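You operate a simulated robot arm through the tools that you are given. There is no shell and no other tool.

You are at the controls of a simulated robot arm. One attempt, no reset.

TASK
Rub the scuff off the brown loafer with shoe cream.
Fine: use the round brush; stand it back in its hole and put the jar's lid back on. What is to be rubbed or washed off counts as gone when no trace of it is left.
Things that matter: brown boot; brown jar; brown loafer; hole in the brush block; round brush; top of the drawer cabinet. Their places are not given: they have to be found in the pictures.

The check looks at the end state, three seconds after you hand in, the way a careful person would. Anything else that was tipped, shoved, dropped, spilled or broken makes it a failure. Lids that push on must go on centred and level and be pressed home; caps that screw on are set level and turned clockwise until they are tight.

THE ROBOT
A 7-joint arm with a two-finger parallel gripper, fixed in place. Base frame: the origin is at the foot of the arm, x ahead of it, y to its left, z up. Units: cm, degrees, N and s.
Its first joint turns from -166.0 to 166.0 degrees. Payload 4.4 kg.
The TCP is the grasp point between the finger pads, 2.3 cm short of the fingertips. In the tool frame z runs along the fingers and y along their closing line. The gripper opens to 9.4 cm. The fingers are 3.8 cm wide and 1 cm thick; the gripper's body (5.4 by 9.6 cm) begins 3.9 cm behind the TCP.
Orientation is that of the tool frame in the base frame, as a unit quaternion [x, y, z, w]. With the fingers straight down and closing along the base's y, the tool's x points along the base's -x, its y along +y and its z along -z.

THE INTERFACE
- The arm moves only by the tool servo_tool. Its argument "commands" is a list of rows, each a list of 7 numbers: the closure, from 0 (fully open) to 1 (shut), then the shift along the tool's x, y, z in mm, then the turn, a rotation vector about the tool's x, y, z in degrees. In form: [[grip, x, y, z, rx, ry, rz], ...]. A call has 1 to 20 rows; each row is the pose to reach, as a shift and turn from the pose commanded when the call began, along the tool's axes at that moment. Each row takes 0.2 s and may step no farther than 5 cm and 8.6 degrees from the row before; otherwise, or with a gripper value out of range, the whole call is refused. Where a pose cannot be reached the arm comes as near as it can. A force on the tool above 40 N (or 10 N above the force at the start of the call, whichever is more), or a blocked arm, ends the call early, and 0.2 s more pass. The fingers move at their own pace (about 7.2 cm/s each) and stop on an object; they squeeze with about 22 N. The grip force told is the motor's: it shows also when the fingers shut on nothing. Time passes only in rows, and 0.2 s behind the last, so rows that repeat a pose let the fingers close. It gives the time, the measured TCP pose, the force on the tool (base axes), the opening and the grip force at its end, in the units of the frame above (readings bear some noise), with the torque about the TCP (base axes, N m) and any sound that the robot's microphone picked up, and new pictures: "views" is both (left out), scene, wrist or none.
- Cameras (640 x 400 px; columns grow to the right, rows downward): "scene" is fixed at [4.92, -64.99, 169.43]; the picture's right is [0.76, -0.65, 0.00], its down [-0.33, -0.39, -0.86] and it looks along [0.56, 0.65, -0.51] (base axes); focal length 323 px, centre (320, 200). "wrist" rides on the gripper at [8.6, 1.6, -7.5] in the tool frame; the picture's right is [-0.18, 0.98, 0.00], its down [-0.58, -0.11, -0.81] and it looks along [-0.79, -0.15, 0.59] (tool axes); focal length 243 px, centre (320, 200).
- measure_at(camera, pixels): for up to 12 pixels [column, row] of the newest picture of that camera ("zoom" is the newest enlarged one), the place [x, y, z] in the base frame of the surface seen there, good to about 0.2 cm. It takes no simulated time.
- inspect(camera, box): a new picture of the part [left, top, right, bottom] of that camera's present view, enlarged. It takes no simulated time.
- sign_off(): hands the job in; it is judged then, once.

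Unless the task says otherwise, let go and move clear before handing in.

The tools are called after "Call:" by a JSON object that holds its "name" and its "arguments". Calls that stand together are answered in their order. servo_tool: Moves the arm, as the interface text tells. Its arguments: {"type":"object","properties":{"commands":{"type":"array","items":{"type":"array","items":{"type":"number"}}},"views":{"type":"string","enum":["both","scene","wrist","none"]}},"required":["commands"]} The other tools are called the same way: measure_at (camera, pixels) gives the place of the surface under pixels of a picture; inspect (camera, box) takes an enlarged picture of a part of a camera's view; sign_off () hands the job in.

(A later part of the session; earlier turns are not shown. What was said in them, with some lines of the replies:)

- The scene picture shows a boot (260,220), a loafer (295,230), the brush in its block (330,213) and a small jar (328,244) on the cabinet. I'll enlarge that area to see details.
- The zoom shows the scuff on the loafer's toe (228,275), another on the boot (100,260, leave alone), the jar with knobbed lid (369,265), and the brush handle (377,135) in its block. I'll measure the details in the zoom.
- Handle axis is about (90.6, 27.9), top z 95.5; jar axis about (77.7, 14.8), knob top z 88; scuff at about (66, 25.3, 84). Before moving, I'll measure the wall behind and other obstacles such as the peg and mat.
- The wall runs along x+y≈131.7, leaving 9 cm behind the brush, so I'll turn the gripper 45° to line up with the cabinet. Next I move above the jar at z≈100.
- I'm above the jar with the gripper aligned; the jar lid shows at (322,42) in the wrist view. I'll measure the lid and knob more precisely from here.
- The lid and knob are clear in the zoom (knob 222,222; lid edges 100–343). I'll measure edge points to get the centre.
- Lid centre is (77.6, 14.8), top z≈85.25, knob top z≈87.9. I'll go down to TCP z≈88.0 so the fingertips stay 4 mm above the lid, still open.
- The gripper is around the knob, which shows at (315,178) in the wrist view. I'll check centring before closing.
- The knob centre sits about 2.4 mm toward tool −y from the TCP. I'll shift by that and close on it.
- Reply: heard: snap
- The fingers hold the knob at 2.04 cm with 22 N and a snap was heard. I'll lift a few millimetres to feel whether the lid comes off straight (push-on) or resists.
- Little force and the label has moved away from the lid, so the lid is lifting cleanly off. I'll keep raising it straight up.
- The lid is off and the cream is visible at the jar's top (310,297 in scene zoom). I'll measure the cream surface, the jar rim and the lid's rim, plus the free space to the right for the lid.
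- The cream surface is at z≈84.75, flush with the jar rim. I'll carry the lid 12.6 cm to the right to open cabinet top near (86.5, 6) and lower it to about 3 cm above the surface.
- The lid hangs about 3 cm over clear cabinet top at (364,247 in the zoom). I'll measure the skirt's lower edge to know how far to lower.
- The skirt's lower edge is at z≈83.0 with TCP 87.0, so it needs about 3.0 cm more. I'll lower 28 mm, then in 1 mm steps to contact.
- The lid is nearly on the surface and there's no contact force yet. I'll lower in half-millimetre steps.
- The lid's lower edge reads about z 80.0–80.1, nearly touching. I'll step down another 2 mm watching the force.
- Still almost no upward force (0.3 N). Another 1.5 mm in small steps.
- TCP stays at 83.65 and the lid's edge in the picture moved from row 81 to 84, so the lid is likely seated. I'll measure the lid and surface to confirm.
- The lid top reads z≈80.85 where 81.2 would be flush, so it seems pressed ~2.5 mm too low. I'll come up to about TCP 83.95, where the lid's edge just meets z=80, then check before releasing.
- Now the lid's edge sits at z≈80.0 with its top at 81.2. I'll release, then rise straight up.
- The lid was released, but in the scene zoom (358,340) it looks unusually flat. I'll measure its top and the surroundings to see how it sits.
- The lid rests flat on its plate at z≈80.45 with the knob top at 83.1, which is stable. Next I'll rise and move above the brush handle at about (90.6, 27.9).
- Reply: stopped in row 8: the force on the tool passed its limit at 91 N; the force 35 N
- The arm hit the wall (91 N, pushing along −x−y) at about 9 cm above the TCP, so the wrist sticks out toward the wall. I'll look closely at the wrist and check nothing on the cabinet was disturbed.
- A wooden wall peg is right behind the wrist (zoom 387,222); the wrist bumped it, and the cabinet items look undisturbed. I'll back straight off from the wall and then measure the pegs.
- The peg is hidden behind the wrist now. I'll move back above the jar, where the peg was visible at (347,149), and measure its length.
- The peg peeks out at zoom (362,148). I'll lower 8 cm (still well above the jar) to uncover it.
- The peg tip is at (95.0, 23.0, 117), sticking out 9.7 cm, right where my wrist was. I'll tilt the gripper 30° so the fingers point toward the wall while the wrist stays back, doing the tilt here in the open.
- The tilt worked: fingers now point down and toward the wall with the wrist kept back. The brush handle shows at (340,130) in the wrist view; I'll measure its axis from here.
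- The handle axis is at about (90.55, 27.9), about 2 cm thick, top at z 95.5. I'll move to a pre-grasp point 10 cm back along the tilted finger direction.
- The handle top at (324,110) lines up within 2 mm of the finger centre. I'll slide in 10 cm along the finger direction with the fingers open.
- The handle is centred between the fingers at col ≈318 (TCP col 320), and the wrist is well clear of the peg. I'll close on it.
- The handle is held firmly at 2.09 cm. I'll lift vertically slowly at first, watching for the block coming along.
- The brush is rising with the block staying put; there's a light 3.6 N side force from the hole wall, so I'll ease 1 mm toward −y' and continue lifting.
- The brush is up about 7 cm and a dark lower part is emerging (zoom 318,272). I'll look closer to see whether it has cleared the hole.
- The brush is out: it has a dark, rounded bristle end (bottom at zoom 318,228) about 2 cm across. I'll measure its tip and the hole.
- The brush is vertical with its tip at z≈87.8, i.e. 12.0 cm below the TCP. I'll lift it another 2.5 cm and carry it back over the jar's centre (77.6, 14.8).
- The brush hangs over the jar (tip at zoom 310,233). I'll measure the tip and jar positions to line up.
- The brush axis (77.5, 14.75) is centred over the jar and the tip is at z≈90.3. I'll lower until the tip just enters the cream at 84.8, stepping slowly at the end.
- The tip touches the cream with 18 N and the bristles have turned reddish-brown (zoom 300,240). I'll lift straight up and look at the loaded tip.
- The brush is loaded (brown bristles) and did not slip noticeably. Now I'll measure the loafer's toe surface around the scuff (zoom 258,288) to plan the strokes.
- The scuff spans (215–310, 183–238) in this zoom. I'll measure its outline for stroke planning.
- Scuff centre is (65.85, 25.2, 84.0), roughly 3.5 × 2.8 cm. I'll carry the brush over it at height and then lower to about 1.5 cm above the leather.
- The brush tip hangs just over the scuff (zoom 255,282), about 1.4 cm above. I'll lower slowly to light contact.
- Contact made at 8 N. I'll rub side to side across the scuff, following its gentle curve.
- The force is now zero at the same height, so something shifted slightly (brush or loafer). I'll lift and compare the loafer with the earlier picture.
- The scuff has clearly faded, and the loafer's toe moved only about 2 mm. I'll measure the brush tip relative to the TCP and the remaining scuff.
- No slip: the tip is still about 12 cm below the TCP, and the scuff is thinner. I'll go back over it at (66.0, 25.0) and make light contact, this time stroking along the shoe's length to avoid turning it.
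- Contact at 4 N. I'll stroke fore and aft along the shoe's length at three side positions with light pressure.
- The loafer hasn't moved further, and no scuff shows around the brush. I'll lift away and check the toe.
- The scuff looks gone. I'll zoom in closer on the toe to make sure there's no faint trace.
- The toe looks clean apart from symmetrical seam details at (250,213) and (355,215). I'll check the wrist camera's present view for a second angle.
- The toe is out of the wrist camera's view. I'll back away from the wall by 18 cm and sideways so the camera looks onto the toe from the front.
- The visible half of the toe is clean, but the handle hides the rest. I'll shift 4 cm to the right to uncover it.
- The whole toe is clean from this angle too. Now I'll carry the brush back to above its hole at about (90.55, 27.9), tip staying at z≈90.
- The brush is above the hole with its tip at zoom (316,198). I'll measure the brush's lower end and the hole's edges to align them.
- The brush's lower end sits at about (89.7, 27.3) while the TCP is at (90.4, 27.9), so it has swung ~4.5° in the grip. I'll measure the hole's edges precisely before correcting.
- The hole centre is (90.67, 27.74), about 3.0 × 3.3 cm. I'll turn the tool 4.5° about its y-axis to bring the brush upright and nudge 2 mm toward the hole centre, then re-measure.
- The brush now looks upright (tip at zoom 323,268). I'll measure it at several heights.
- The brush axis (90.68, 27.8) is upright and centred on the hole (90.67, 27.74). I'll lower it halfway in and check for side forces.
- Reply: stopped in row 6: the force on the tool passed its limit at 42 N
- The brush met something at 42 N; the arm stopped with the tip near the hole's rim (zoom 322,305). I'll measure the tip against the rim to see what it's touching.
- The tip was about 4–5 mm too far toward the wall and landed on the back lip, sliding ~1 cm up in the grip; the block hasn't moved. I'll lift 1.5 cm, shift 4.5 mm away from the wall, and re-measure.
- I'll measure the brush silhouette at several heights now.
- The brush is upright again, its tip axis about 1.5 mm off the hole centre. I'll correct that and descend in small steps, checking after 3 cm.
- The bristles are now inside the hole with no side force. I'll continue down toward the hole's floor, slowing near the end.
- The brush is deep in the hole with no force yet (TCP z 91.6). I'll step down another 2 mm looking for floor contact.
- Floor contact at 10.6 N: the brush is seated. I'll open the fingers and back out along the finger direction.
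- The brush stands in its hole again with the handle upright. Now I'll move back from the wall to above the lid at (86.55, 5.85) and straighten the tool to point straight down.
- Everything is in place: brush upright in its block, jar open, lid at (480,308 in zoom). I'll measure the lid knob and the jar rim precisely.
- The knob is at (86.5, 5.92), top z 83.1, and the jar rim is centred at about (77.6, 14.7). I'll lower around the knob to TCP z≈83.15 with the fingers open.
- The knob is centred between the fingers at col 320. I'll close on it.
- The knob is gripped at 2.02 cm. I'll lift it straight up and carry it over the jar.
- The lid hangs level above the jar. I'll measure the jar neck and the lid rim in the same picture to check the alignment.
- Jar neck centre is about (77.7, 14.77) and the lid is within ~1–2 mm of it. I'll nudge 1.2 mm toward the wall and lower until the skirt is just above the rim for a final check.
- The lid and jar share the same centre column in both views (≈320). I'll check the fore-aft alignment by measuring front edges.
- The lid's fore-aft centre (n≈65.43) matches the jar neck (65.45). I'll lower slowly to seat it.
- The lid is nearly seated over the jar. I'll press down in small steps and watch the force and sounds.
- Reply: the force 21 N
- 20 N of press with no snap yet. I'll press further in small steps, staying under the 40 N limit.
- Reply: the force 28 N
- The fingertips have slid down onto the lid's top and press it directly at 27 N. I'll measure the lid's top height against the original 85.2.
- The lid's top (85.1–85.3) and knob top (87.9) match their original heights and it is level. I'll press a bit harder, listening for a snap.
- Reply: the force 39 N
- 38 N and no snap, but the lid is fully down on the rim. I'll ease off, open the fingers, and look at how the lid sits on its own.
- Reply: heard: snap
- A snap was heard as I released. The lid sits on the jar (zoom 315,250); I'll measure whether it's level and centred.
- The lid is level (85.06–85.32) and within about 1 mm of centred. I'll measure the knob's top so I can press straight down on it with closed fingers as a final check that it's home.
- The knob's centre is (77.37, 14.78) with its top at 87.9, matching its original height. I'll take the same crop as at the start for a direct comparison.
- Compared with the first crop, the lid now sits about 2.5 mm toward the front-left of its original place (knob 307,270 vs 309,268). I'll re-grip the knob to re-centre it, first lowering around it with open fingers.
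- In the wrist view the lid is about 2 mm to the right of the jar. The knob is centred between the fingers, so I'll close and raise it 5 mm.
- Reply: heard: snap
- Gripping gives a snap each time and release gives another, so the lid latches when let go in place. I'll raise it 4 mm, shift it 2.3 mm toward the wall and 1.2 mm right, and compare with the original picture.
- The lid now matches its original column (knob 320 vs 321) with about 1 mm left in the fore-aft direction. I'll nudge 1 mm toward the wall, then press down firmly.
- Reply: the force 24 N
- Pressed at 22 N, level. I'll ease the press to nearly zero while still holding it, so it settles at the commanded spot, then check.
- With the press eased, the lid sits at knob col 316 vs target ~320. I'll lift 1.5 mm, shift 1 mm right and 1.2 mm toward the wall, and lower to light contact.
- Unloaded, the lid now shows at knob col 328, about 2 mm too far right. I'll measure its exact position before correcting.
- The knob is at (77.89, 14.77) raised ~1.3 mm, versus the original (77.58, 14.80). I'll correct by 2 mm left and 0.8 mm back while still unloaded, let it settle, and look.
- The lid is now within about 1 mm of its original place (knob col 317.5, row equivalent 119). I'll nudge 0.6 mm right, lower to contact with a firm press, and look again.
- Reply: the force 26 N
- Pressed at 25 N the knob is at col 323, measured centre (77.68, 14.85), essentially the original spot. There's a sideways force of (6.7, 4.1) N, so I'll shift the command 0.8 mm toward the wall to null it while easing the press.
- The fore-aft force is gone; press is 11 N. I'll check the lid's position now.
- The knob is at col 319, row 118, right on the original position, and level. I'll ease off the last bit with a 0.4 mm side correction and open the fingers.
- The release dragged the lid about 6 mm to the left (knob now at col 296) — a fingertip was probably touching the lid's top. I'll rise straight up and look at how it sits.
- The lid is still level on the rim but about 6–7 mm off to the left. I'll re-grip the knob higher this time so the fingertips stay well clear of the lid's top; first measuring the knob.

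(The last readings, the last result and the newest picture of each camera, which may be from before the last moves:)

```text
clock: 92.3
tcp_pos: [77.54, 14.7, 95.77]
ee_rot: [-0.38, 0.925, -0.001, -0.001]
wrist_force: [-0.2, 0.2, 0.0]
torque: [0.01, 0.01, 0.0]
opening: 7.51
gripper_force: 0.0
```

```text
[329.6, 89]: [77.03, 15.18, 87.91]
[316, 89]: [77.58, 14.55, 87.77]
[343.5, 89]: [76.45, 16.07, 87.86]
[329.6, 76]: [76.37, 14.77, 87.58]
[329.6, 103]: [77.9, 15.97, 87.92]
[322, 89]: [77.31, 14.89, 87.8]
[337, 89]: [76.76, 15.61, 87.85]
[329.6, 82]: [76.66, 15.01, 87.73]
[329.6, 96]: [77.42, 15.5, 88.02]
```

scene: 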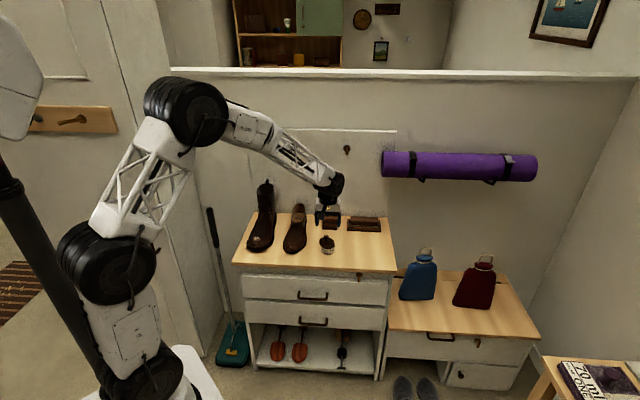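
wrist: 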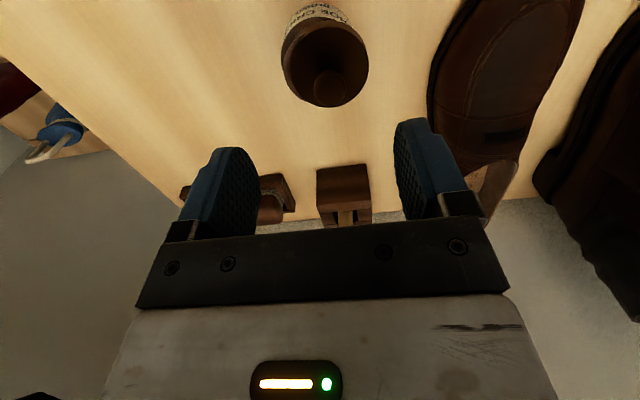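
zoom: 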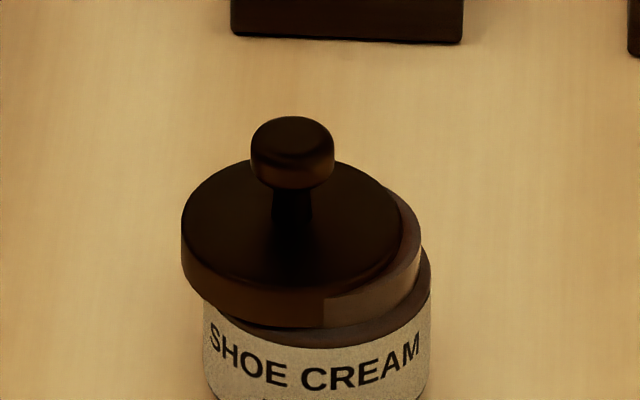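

The knob centre is (77.03, 15.27), 7 mm off along the closing line only. I'll lower around it to TCP z≈88.4 (fingertips ~8 mm above the lid) and close.

Call:
{"name": "servo_tool", "arguments": {"commands": [[0.2, 0.8, 6.5, 20, 0, 0, 0], [0.2, 0.8, 6.5, 45, 0, 0, 0], [0.2, 0.8, 6.5, 65, 0, 0, 0], [0.2, 0.8, 6.5, 73, 0, 0, 0], [0.2, 0.8, 6.5, 73, 0, 0, 0], [1, 0.8, 6.5, 73, 0, 0, 0], [1, 0.8, 6.5, 73, 0, 0, 0], [1, 0.8, 6.5, 73, 0, 0, 0], [1, 0.8, 6.5, 73, 0, 0, 0], [1, 0.8, 6.5, 73, 0, 0, 0]]}}

Call:
{"name": "inspect", "arguments": {"camera": "scene", "box": [318, 228, 338, 252]}}

```text
clock: 94.5
tcp_pos: [77.31, 15.03, 88.16]
ee_rot: [-0.38, 0.925, -0.002, 0.0]
wrist_force: [-0.1, -0.6, 0.7]
torque: [0.02, 0.0, 0.02]
opening: 2.01
gripper_force: 22.0
```

scene: 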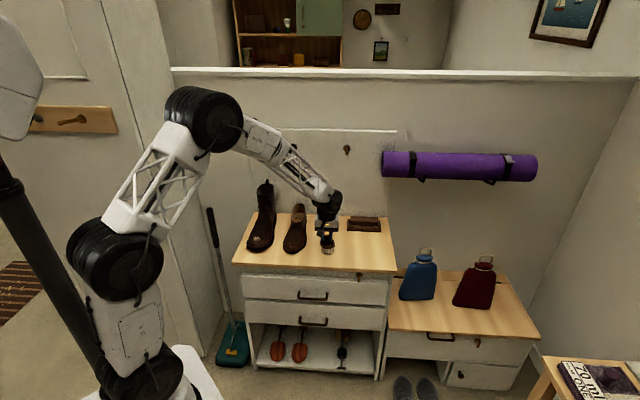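
wrist: 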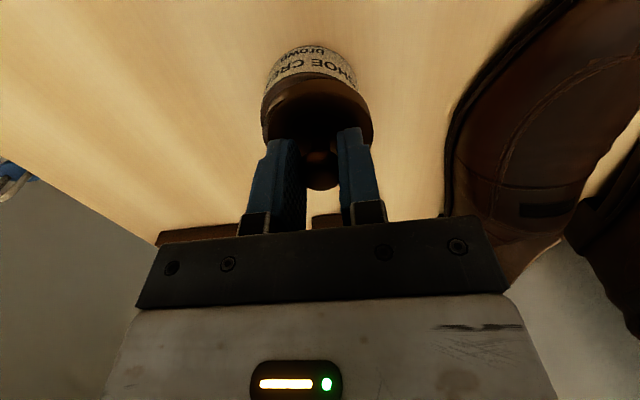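

```text
16.00 times, centred on (328, 240) of scene
```

zoom: 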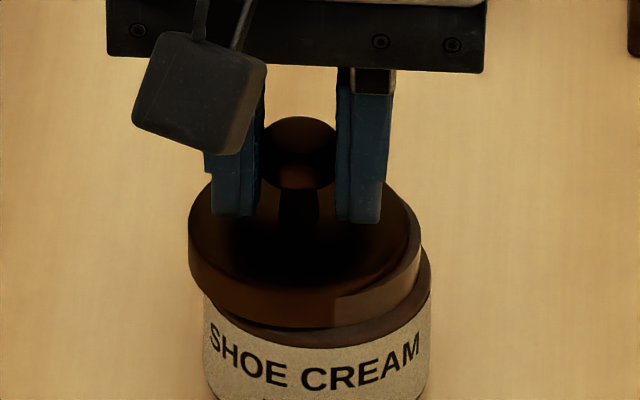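

The knob is gripped with fingertips clear of the lid. I'll raise it 2 mm and shift 5.3 mm back to the right, then check unloaded.

Call:
{"name": "servo_tool", "arguments": {"commands": [[1, 0, 0, -1, 0, 0, 0], [1, 0, 0, -2.5, 0, 0, 0], [1, 0, -2.5, -2.5, 0, 0, 0], [1, 0, -5.3, -2.5, 0, 0, 0], [1, 0, -5.3, -2.5, 0, 0, 0], [1, 0, -5.3, -2.5, 0, 0, 0]], "views": "wrist"}}

Call:
{"name": "inspect", "arguments": {"camera": "scene", "box": [318, 228, 338, 252]}}

Call:
{"name": "measure_at", "arguments": {"camera": "zoom", "pixels": [[292, 125], [348, 125], [320, 115], [320, 132], [320, 122], [306, 125], [334, 125], [215, 225], [425, 220]]}}

```text
clock: 95.9
tcp_pos: [77.6, 14.59, 88.62]
ee_rot: [-0.38, 0.925, -0.001, 0.001]
wrist_force: [-0.2, 0.5, -0.4]
torque: [0.01, 0.02, -0.01]
opening: 2.01
gripper_force: 22.3
```

wrist: 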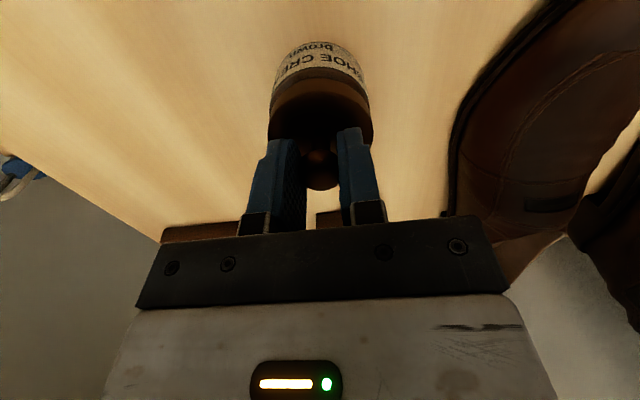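

```text
16.00 times, centred on (328, 240) of scene
```

zoom: 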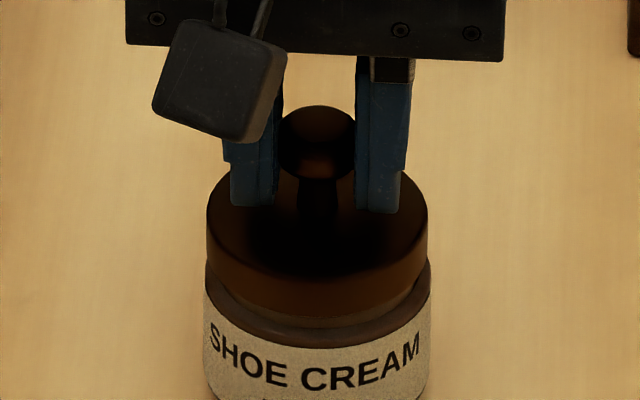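

```text
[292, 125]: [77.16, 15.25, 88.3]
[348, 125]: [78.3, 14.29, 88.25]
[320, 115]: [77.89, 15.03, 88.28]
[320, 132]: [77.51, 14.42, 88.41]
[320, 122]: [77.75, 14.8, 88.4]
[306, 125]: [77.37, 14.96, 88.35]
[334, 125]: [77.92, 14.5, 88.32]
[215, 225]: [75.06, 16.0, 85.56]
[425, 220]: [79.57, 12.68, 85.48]
```

The lid is now within about 0.7 mm (knob col 318 vs ~320.5), raised 4 mm. I'll nudge 0.6 mm and lower to light contact.

Call:
{"name": "servo_tool", "arguments": {"commands": [[1, -0.3, -0.6, 0, 0, 0, 0], [1, -0.3, -0.6, 2, 0, 0, 0], [1, -0.3, -0.6, 3.2, 0, 0, 0], [1, -0.3, -0.6, 4, 0, 0, 0], [1, -0.3, -0.6, 4.4, 0, 0, 0], [1, -0.3, -0.6, 4.4, 0, 0, 0]], "views": "none"}}

Call:
{"name": "inspect", "arguments": {"camera": "scene", "box": [318, 228, 338, 252]}}

Call:
{"name": "measure_at", "arguments": {"camera": "zoom", "pixels": [[292, 135], [348, 135], [320, 125], [320, 142], [320, 132], [306, 135], [334, 135], [215, 230], [425, 225], [320, 285]]}}

```text
clock: 97.3
tcp_pos: [77.73, 14.79, 88.21]
ee_rot: [-0.381, 0.925, -0.001, 0.001]
wrist_force: [-0.3, 0.6, 0.7]
torque: [0.0, 0.01, -0.03]
opening: 2.01
gripper_force: 21.7
```

```text
16.00 times, centred on (328, 240) of scene
```

zoom: 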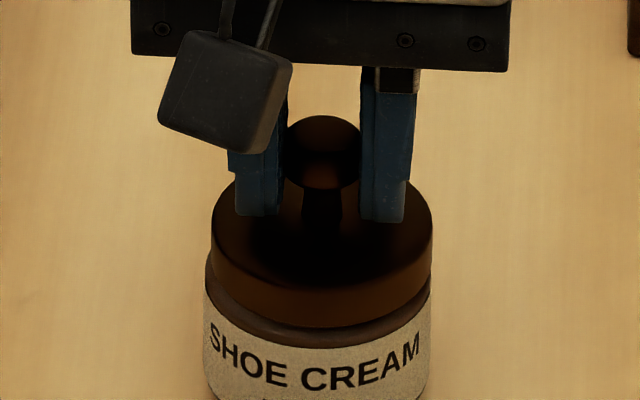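

```text
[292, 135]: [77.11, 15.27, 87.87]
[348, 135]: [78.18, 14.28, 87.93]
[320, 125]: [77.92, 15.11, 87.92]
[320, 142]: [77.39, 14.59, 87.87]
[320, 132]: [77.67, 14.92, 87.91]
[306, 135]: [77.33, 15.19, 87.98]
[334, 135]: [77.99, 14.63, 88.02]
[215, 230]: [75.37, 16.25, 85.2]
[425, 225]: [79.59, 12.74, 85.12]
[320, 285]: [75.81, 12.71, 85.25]
```

The lid is in place: knob measured at (77.66, 14.83), z 87.93, matching the original. I'll lower the last half millimetre and open the fingers, which are clear of the lid top this time.

Call:
{"name": "servo_tool", "arguments": {"commands": [[1, 0, 0, 0.5, 0, 0, 0], [1, 0, 0, 0.7, 0, 0, 0], [0.7, 0, 0, 0.7, 0, 0, 0], [0.4, 0, 0, 0.7, 0, 0, 0], [0.3, 0, 0, 0.7, 0, 0, 0]], "views": "none"}}

Call:
{"name": "inspect", "arguments": {"camera": "scene", "box": [318, 228, 338, 252]}}

Call:
{"name": "measure_at", "arguments": {"camera": "zoom", "pixels": [[292, 135], [348, 135], [320, 125], [320, 142], [320, 132], [306, 135], [334, 135], [215, 230], [425, 225], [320, 285]]}}

```text
clock: 98.5
tcp_pos: [77.71, 14.68, 88.17]
ee_rot: [-0.38, 0.925, -0.002, 0.0]
wrist_force: [0.7, 0.1, -0.6]
torque: [0.03, 0.04, 0.0]
opening: 6.59
gripper_force: 0.1
```

```text
16.00 times, centred on (328, 240) of scene
```

zoom: 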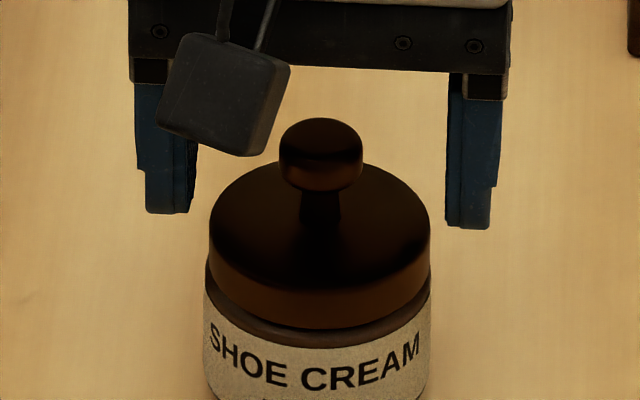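

```text
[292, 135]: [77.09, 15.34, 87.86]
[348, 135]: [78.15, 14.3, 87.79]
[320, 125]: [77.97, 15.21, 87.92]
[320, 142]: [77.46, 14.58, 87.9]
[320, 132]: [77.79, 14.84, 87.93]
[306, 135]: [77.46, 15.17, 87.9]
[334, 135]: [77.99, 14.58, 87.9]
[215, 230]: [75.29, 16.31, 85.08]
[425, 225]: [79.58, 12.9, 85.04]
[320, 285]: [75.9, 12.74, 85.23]
```

The lid is now exactly at its original place (knob col 321, row 117), level and undisturbed by the release. To press it home I'll rise, close the fingers, and push straight down on the knob.

Call:
{"name": "servo_tool", "arguments": {"commands": [[0.3, 0, 0, -10, 0, 0, 0], [0.3, 0, 0, -35, 0, 0, 0], [0.3, 0, 0, -55, 0, 0, 0], [1, 0, 0, -55, 0, 0, 0], [1, 0, 0, -55, 0, 0, 0], [1, 0, 0, -55, 0, 0, 0], [1, 0, 0, -55, 0, 0, 0], [1, 0, 0, -35, 0, 0, 0], [1, 0, 0, -25, 0, 0, 0], [1, 0, 0, -25, 0, 0, 0]]}}

Call:
{"name": "inspect", "arguments": {"camera": "scene", "box": [318, 225, 338, 252]}}

Call:
{"name": "inspect", "arguments": {"camera": "wrist", "box": [240, 30, 400, 190]}}

```text
clock: 100.7
tcp_pos: [77.64, 14.71, 90.78]
ee_rot: [-0.381, 0.925, 0.0, 0.001]
wrist_force: [0.7, 0.1, 0.1]
torque: [0.0, 0.01, 0.0]
opening: 0.02
gripper_force: 22.1
```

scene: 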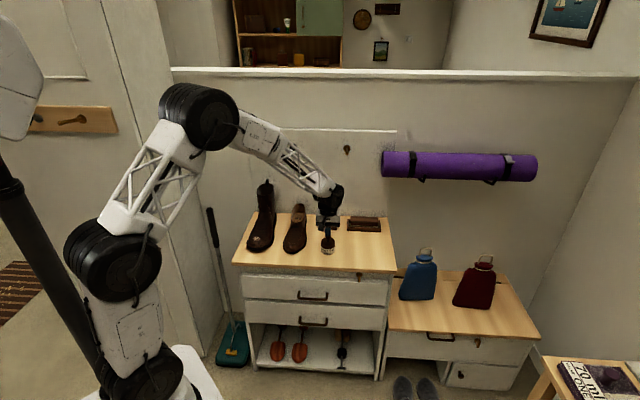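
wrist: 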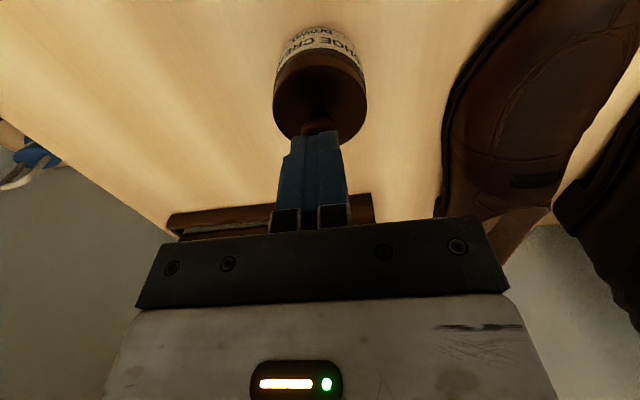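

```text
14.81 times, centred on (328, 238) of scene
```

zoom: 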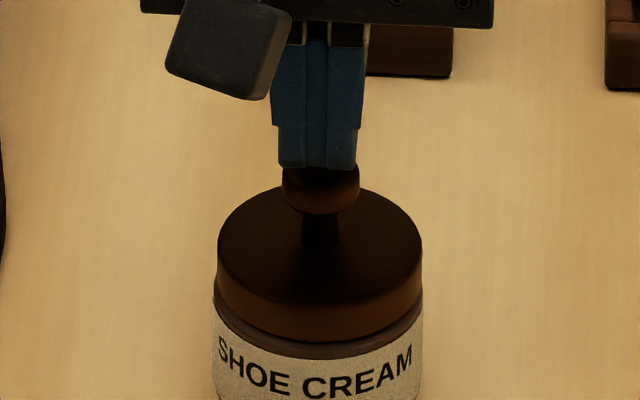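

```text
2.50 times, centred on (320, 110) of wrist
```

zoom: 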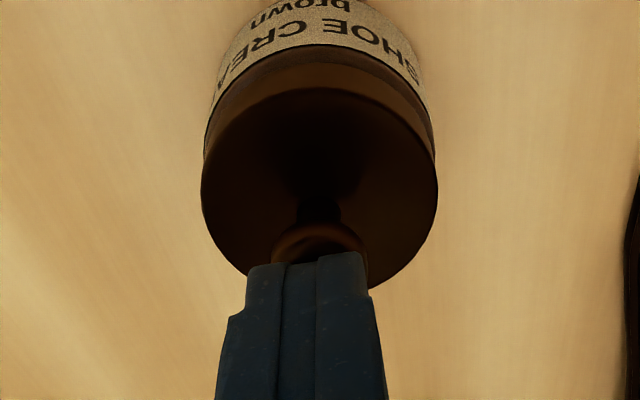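

The closed fingers are centred over the knob (seam col ≈319, knob ≈320). I'll press straight down in small steps.

Call:
{"name": "servo_tool", "arguments": {"commands": [[1, 0, 0, 3, 0, 0, 0], [1, 0, 0, 5, 0, 0, 0], [1, 0, 0, 6, 0, 0, 0], [1, 0, 0, 7, 0, 0, 0], [1, 0, 0, 7.5, 0, 0, 0]], "views": "none"}}

```text
clock: 101.9
tcp_pos: [77.84, 14.68, 90.24]
ee_rot: [-0.381, 0.925, -0.001, 0.001]
wrist_force: [-14.0, 4.7, 37.5]
torque: [0.15, 0.32, -0.01]
opening: 0.0
gripper_force: 22.0
heard: snap
```

A snap was heard at 37 N of press: the lid has clicked home. I'll ease off vertically and inspect.

Call:
{"name": "servo_tool", "arguments": {"commands": [[1, 0, 0, -1, 0, 0, 0], [1, 0, 0, -2.5, 0, 0, 0], [1, 0, 0, -5, 0, 0, 0], [1, 0, 0, -20, 0, 0, 0], [1, 0, 0, -55, 0, 0, 0], [1, 0, 0, -90, 0, 0, 0], [1, 0, 0, -90, 0, 0, 0]]}}

Call:
{"name": "inspect", "arguments": {"camera": "scene", "box": [318, 228, 338, 252]}}

Call:
{"name": "measure_at", "arguments": {"camera": "zoom", "pixels": [[292, 135], [348, 135], [320, 125], [320, 142], [320, 132], [306, 135], [334, 135], [215, 230], [425, 225], [320, 285], [320, 180]]}}

Call:
{"name": "inspect", "arguments": {"camera": "wrist", "box": [240, 0, 400, 120]}}

```text
clock: 103.5
tcp_pos: [77.56, 14.65, 99.02]
ee_rot: [-0.381, 0.925, 0.0, 0.001]
wrist_force: [0.3, -0.5, -0.8]
torque: [-0.02, 0.02, -0.01]
opening: 0.01
gripper_force: 21.7
```

scene: 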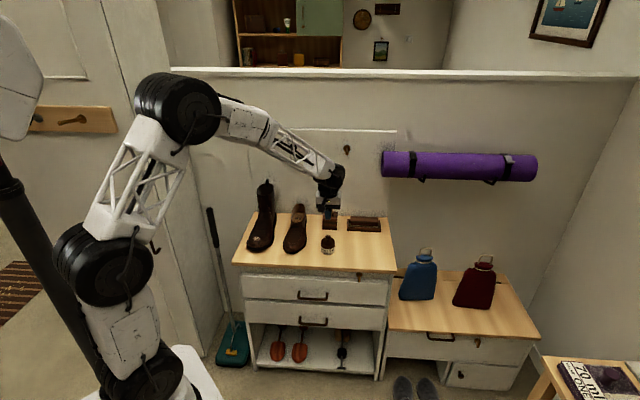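
wrist: 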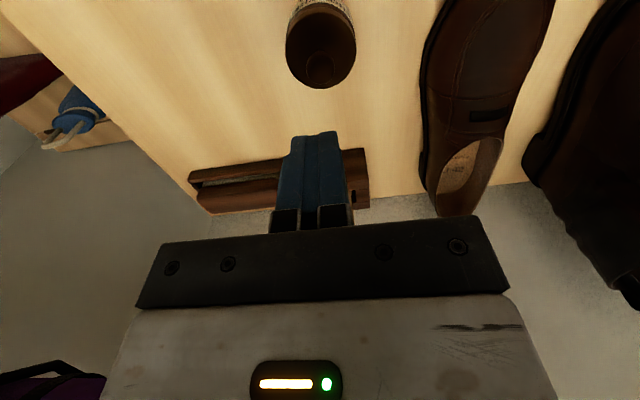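

```text
16.00 times, centred on (328, 240) of scene
```

zoom: 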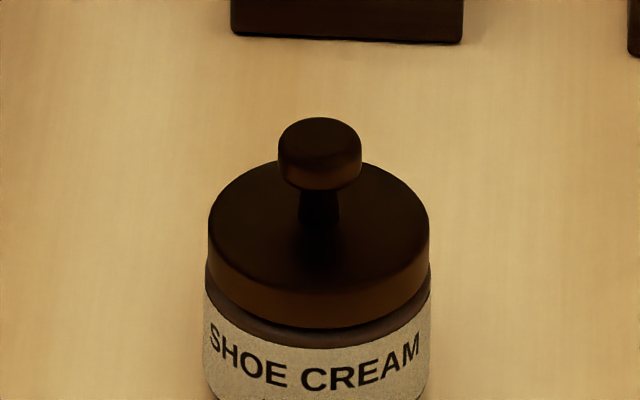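

```text
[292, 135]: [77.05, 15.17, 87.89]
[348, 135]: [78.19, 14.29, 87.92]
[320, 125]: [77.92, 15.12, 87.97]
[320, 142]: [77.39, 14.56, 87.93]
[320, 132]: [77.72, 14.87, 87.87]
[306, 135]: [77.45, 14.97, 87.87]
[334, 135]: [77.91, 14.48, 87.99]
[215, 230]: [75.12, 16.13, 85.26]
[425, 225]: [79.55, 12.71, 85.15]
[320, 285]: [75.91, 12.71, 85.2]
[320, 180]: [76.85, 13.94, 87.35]
```

```text
3.33 times, centred on (320, 60) of wrist
```

zoom: 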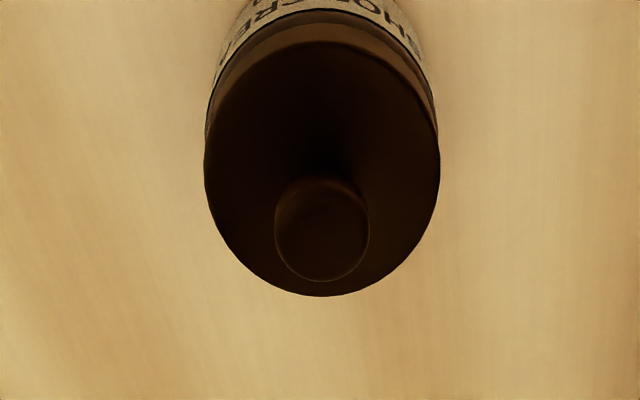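

The lid is on, centred (208–429 over the jar's 203–432), level and snapped home. I'll open the gripper and move clear, then check the whole scene.

Call:
{"name": "servo_tool", "arguments": {"commands": [[0.5, 10, 0, -25, 0, 0, 0], [0.5, 35, 0, -60, 0, 0, 0], [0.5, 70, 0, -90, 0, 0, 0], [0.5, 110, 0, -110, 0, 0, 0], [0.5, 150, 0, -120, 0, 0, 0], [0.5, 190, 0, -130, 0, 0, 0], [0.5, 220, 0, -135, 0, 0, 0], [0.5, 220, 0, -135, 0, 0, 0]]}}

Call:
{"name": "inspect", "arguments": {"camera": "scene", "box": [230, 170, 400, 276]}}

Call:
{"name": "inspect", "arguments": {"camera": "scene", "box": [300, 190, 360, 260]}}

Call:
{"name": "inspect", "arguments": {"camera": "scene", "box": [285, 235, 305, 252]}}

```text
clock: 105.3
tcp_pos: [61.91, -0.75, 112.48]
ee_rot: [-0.38, 0.925, -0.001, 0.0]
wrist_force: [-0.6, -0.5, 1.0]
torque: [0.0, 0.01, 0.03]
opening: 4.68
gripper_force: 0.2
```

scene: 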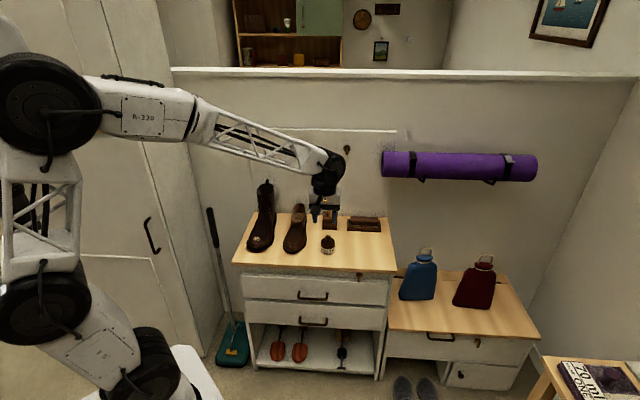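
wrist: 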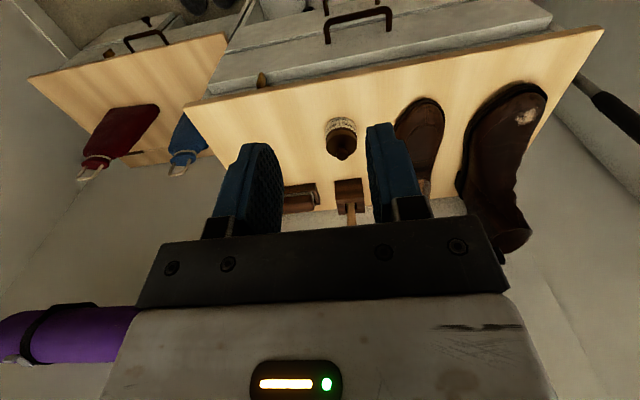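

```text
3.76 times, centred on (315, 223) of scene
```

zoom: 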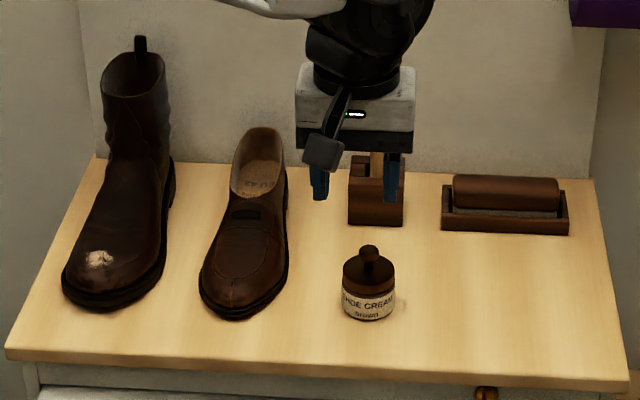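

```text
5.71 times, centred on (330, 225) of scene
```

zoom: 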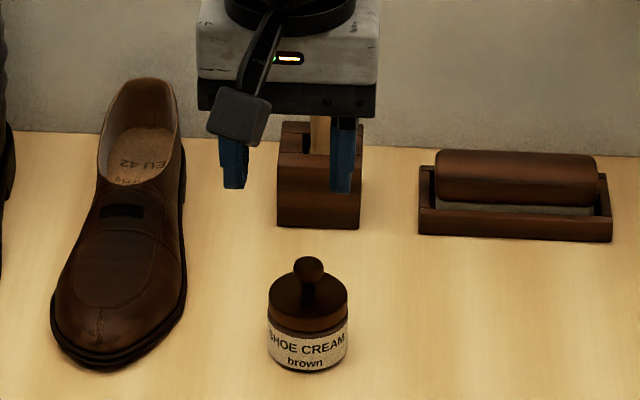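

```text
16.00 times, centred on (295, 244) of scene
```

zoom: 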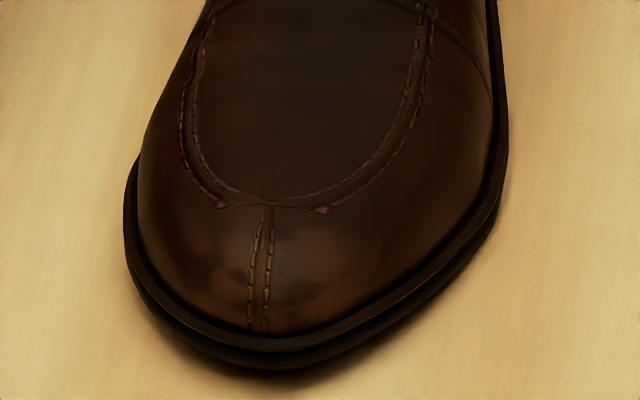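

The loafer's toe is clean, the jar is closed exactly as at the start, and the wall peg at (347,149) is intact. The gripper hides the brush, so I'll retreat farther for a last look at it.

Call:
{"name": "servo_tool", "arguments": {"commands": [[0.5, 30, -30, -20, 0, 0, 0], [0.5, 60, -65, -35, 0, 0, 0], [0.5, 90, -100, -50, 0, 0, 0], [0.5, 110, -135, -60, 0, 0, 0], [0.5, 110, -165, -60, 0, 0, 0], [0.5, 110, -165, -60, 0, 0, 0]]}}

Call:
{"name": "inspect", "arguments": {"camera": "scene", "box": [230, 170, 400, 276]}}

Call:
{"name": "inspect", "arguments": {"camera": "scene", "box": [310, 185, 350, 235]}}

```text
clock: 106.7
tcp_pos: [66.16, -20.07, 118.56]
ee_rot: [-0.38, 0.925, -0.001, 0.001]
wrist_force: [0.0, 0.3, 0.4]
torque: [-0.03, -0.04, -0.04]
opening: 4.71
gripper_force: 0.0
```

scene: 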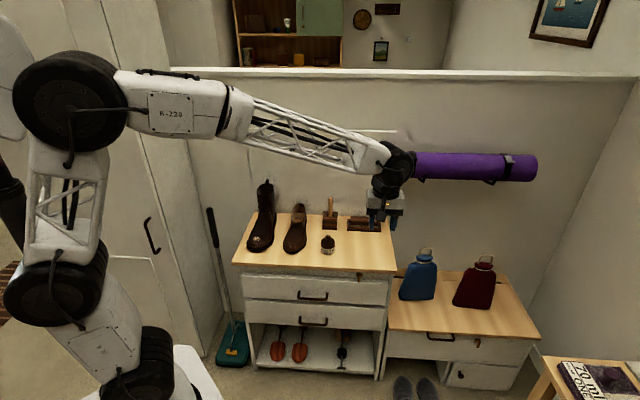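
wrist: 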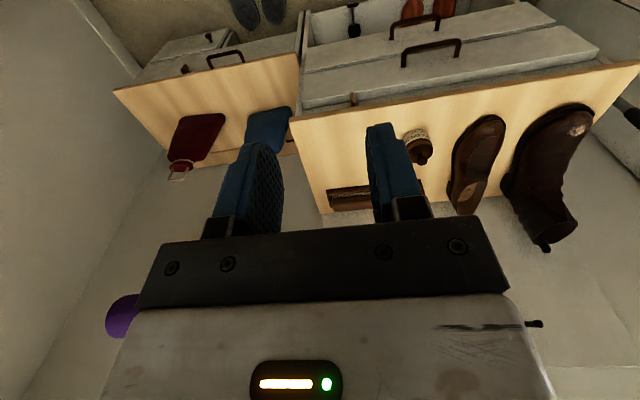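

```text
3.76 times, centred on (315, 223) of scene
```

zoom: 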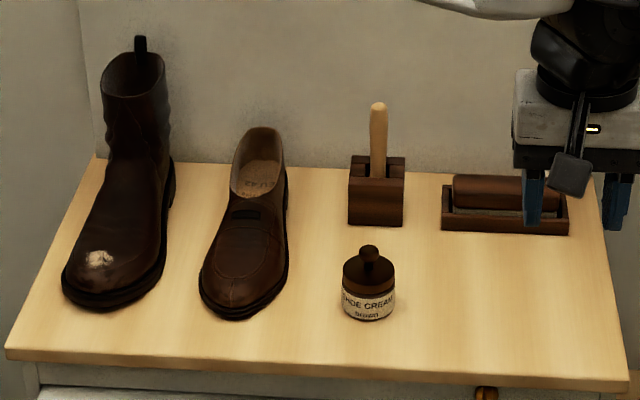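

```text
8.00 times, centred on (330, 210) of scene
```

zoom: 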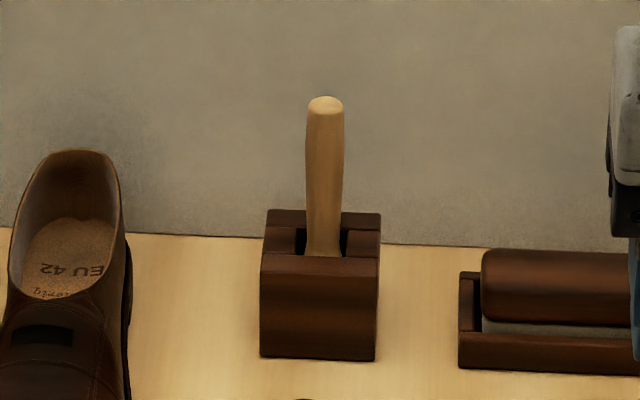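

The brush stands upright in its hole (378,140 in the zoom), the jar is closed, and the loafer's toe is clean. The boot and everything else are untouched, and the arm is clear, so I'm handing in.

Call:
{"name": "sign_off", "arguments": {}}

```text
The job is handed in.
```

The scuff on the brown loafer is gone. The final close-up and an earlier front-on wrist view both show a clean toe. The job is handed in, with no verdict shown yet.

- **Brush:** the round brush stands upright in its hole, with the handle top at its original height of 95.5 cm.
- **Jar:** the lid is back on, level and centred to within about a millimetre. It snapped home when pressed.
- **Wall peg:** on the way to the brush, the wrist hit the wooden peg behind the cabinet with 91 N of force. The peg looks intact in the later pictures.
- **Loafer:** the toe shifted about 2 mm sideways during the first rub and did not move after that.
- **Brush block:** returning the brush, I first landed it on the hole's back lip at 42 N. The block did not move.
- **Lid:** it took several tries to seat. One release dragged it about 6 mm off centre before I re-gripped and reset it.

The boot, with its own scuff, was left alone, and nothing else on the cabinet looks disturbed.
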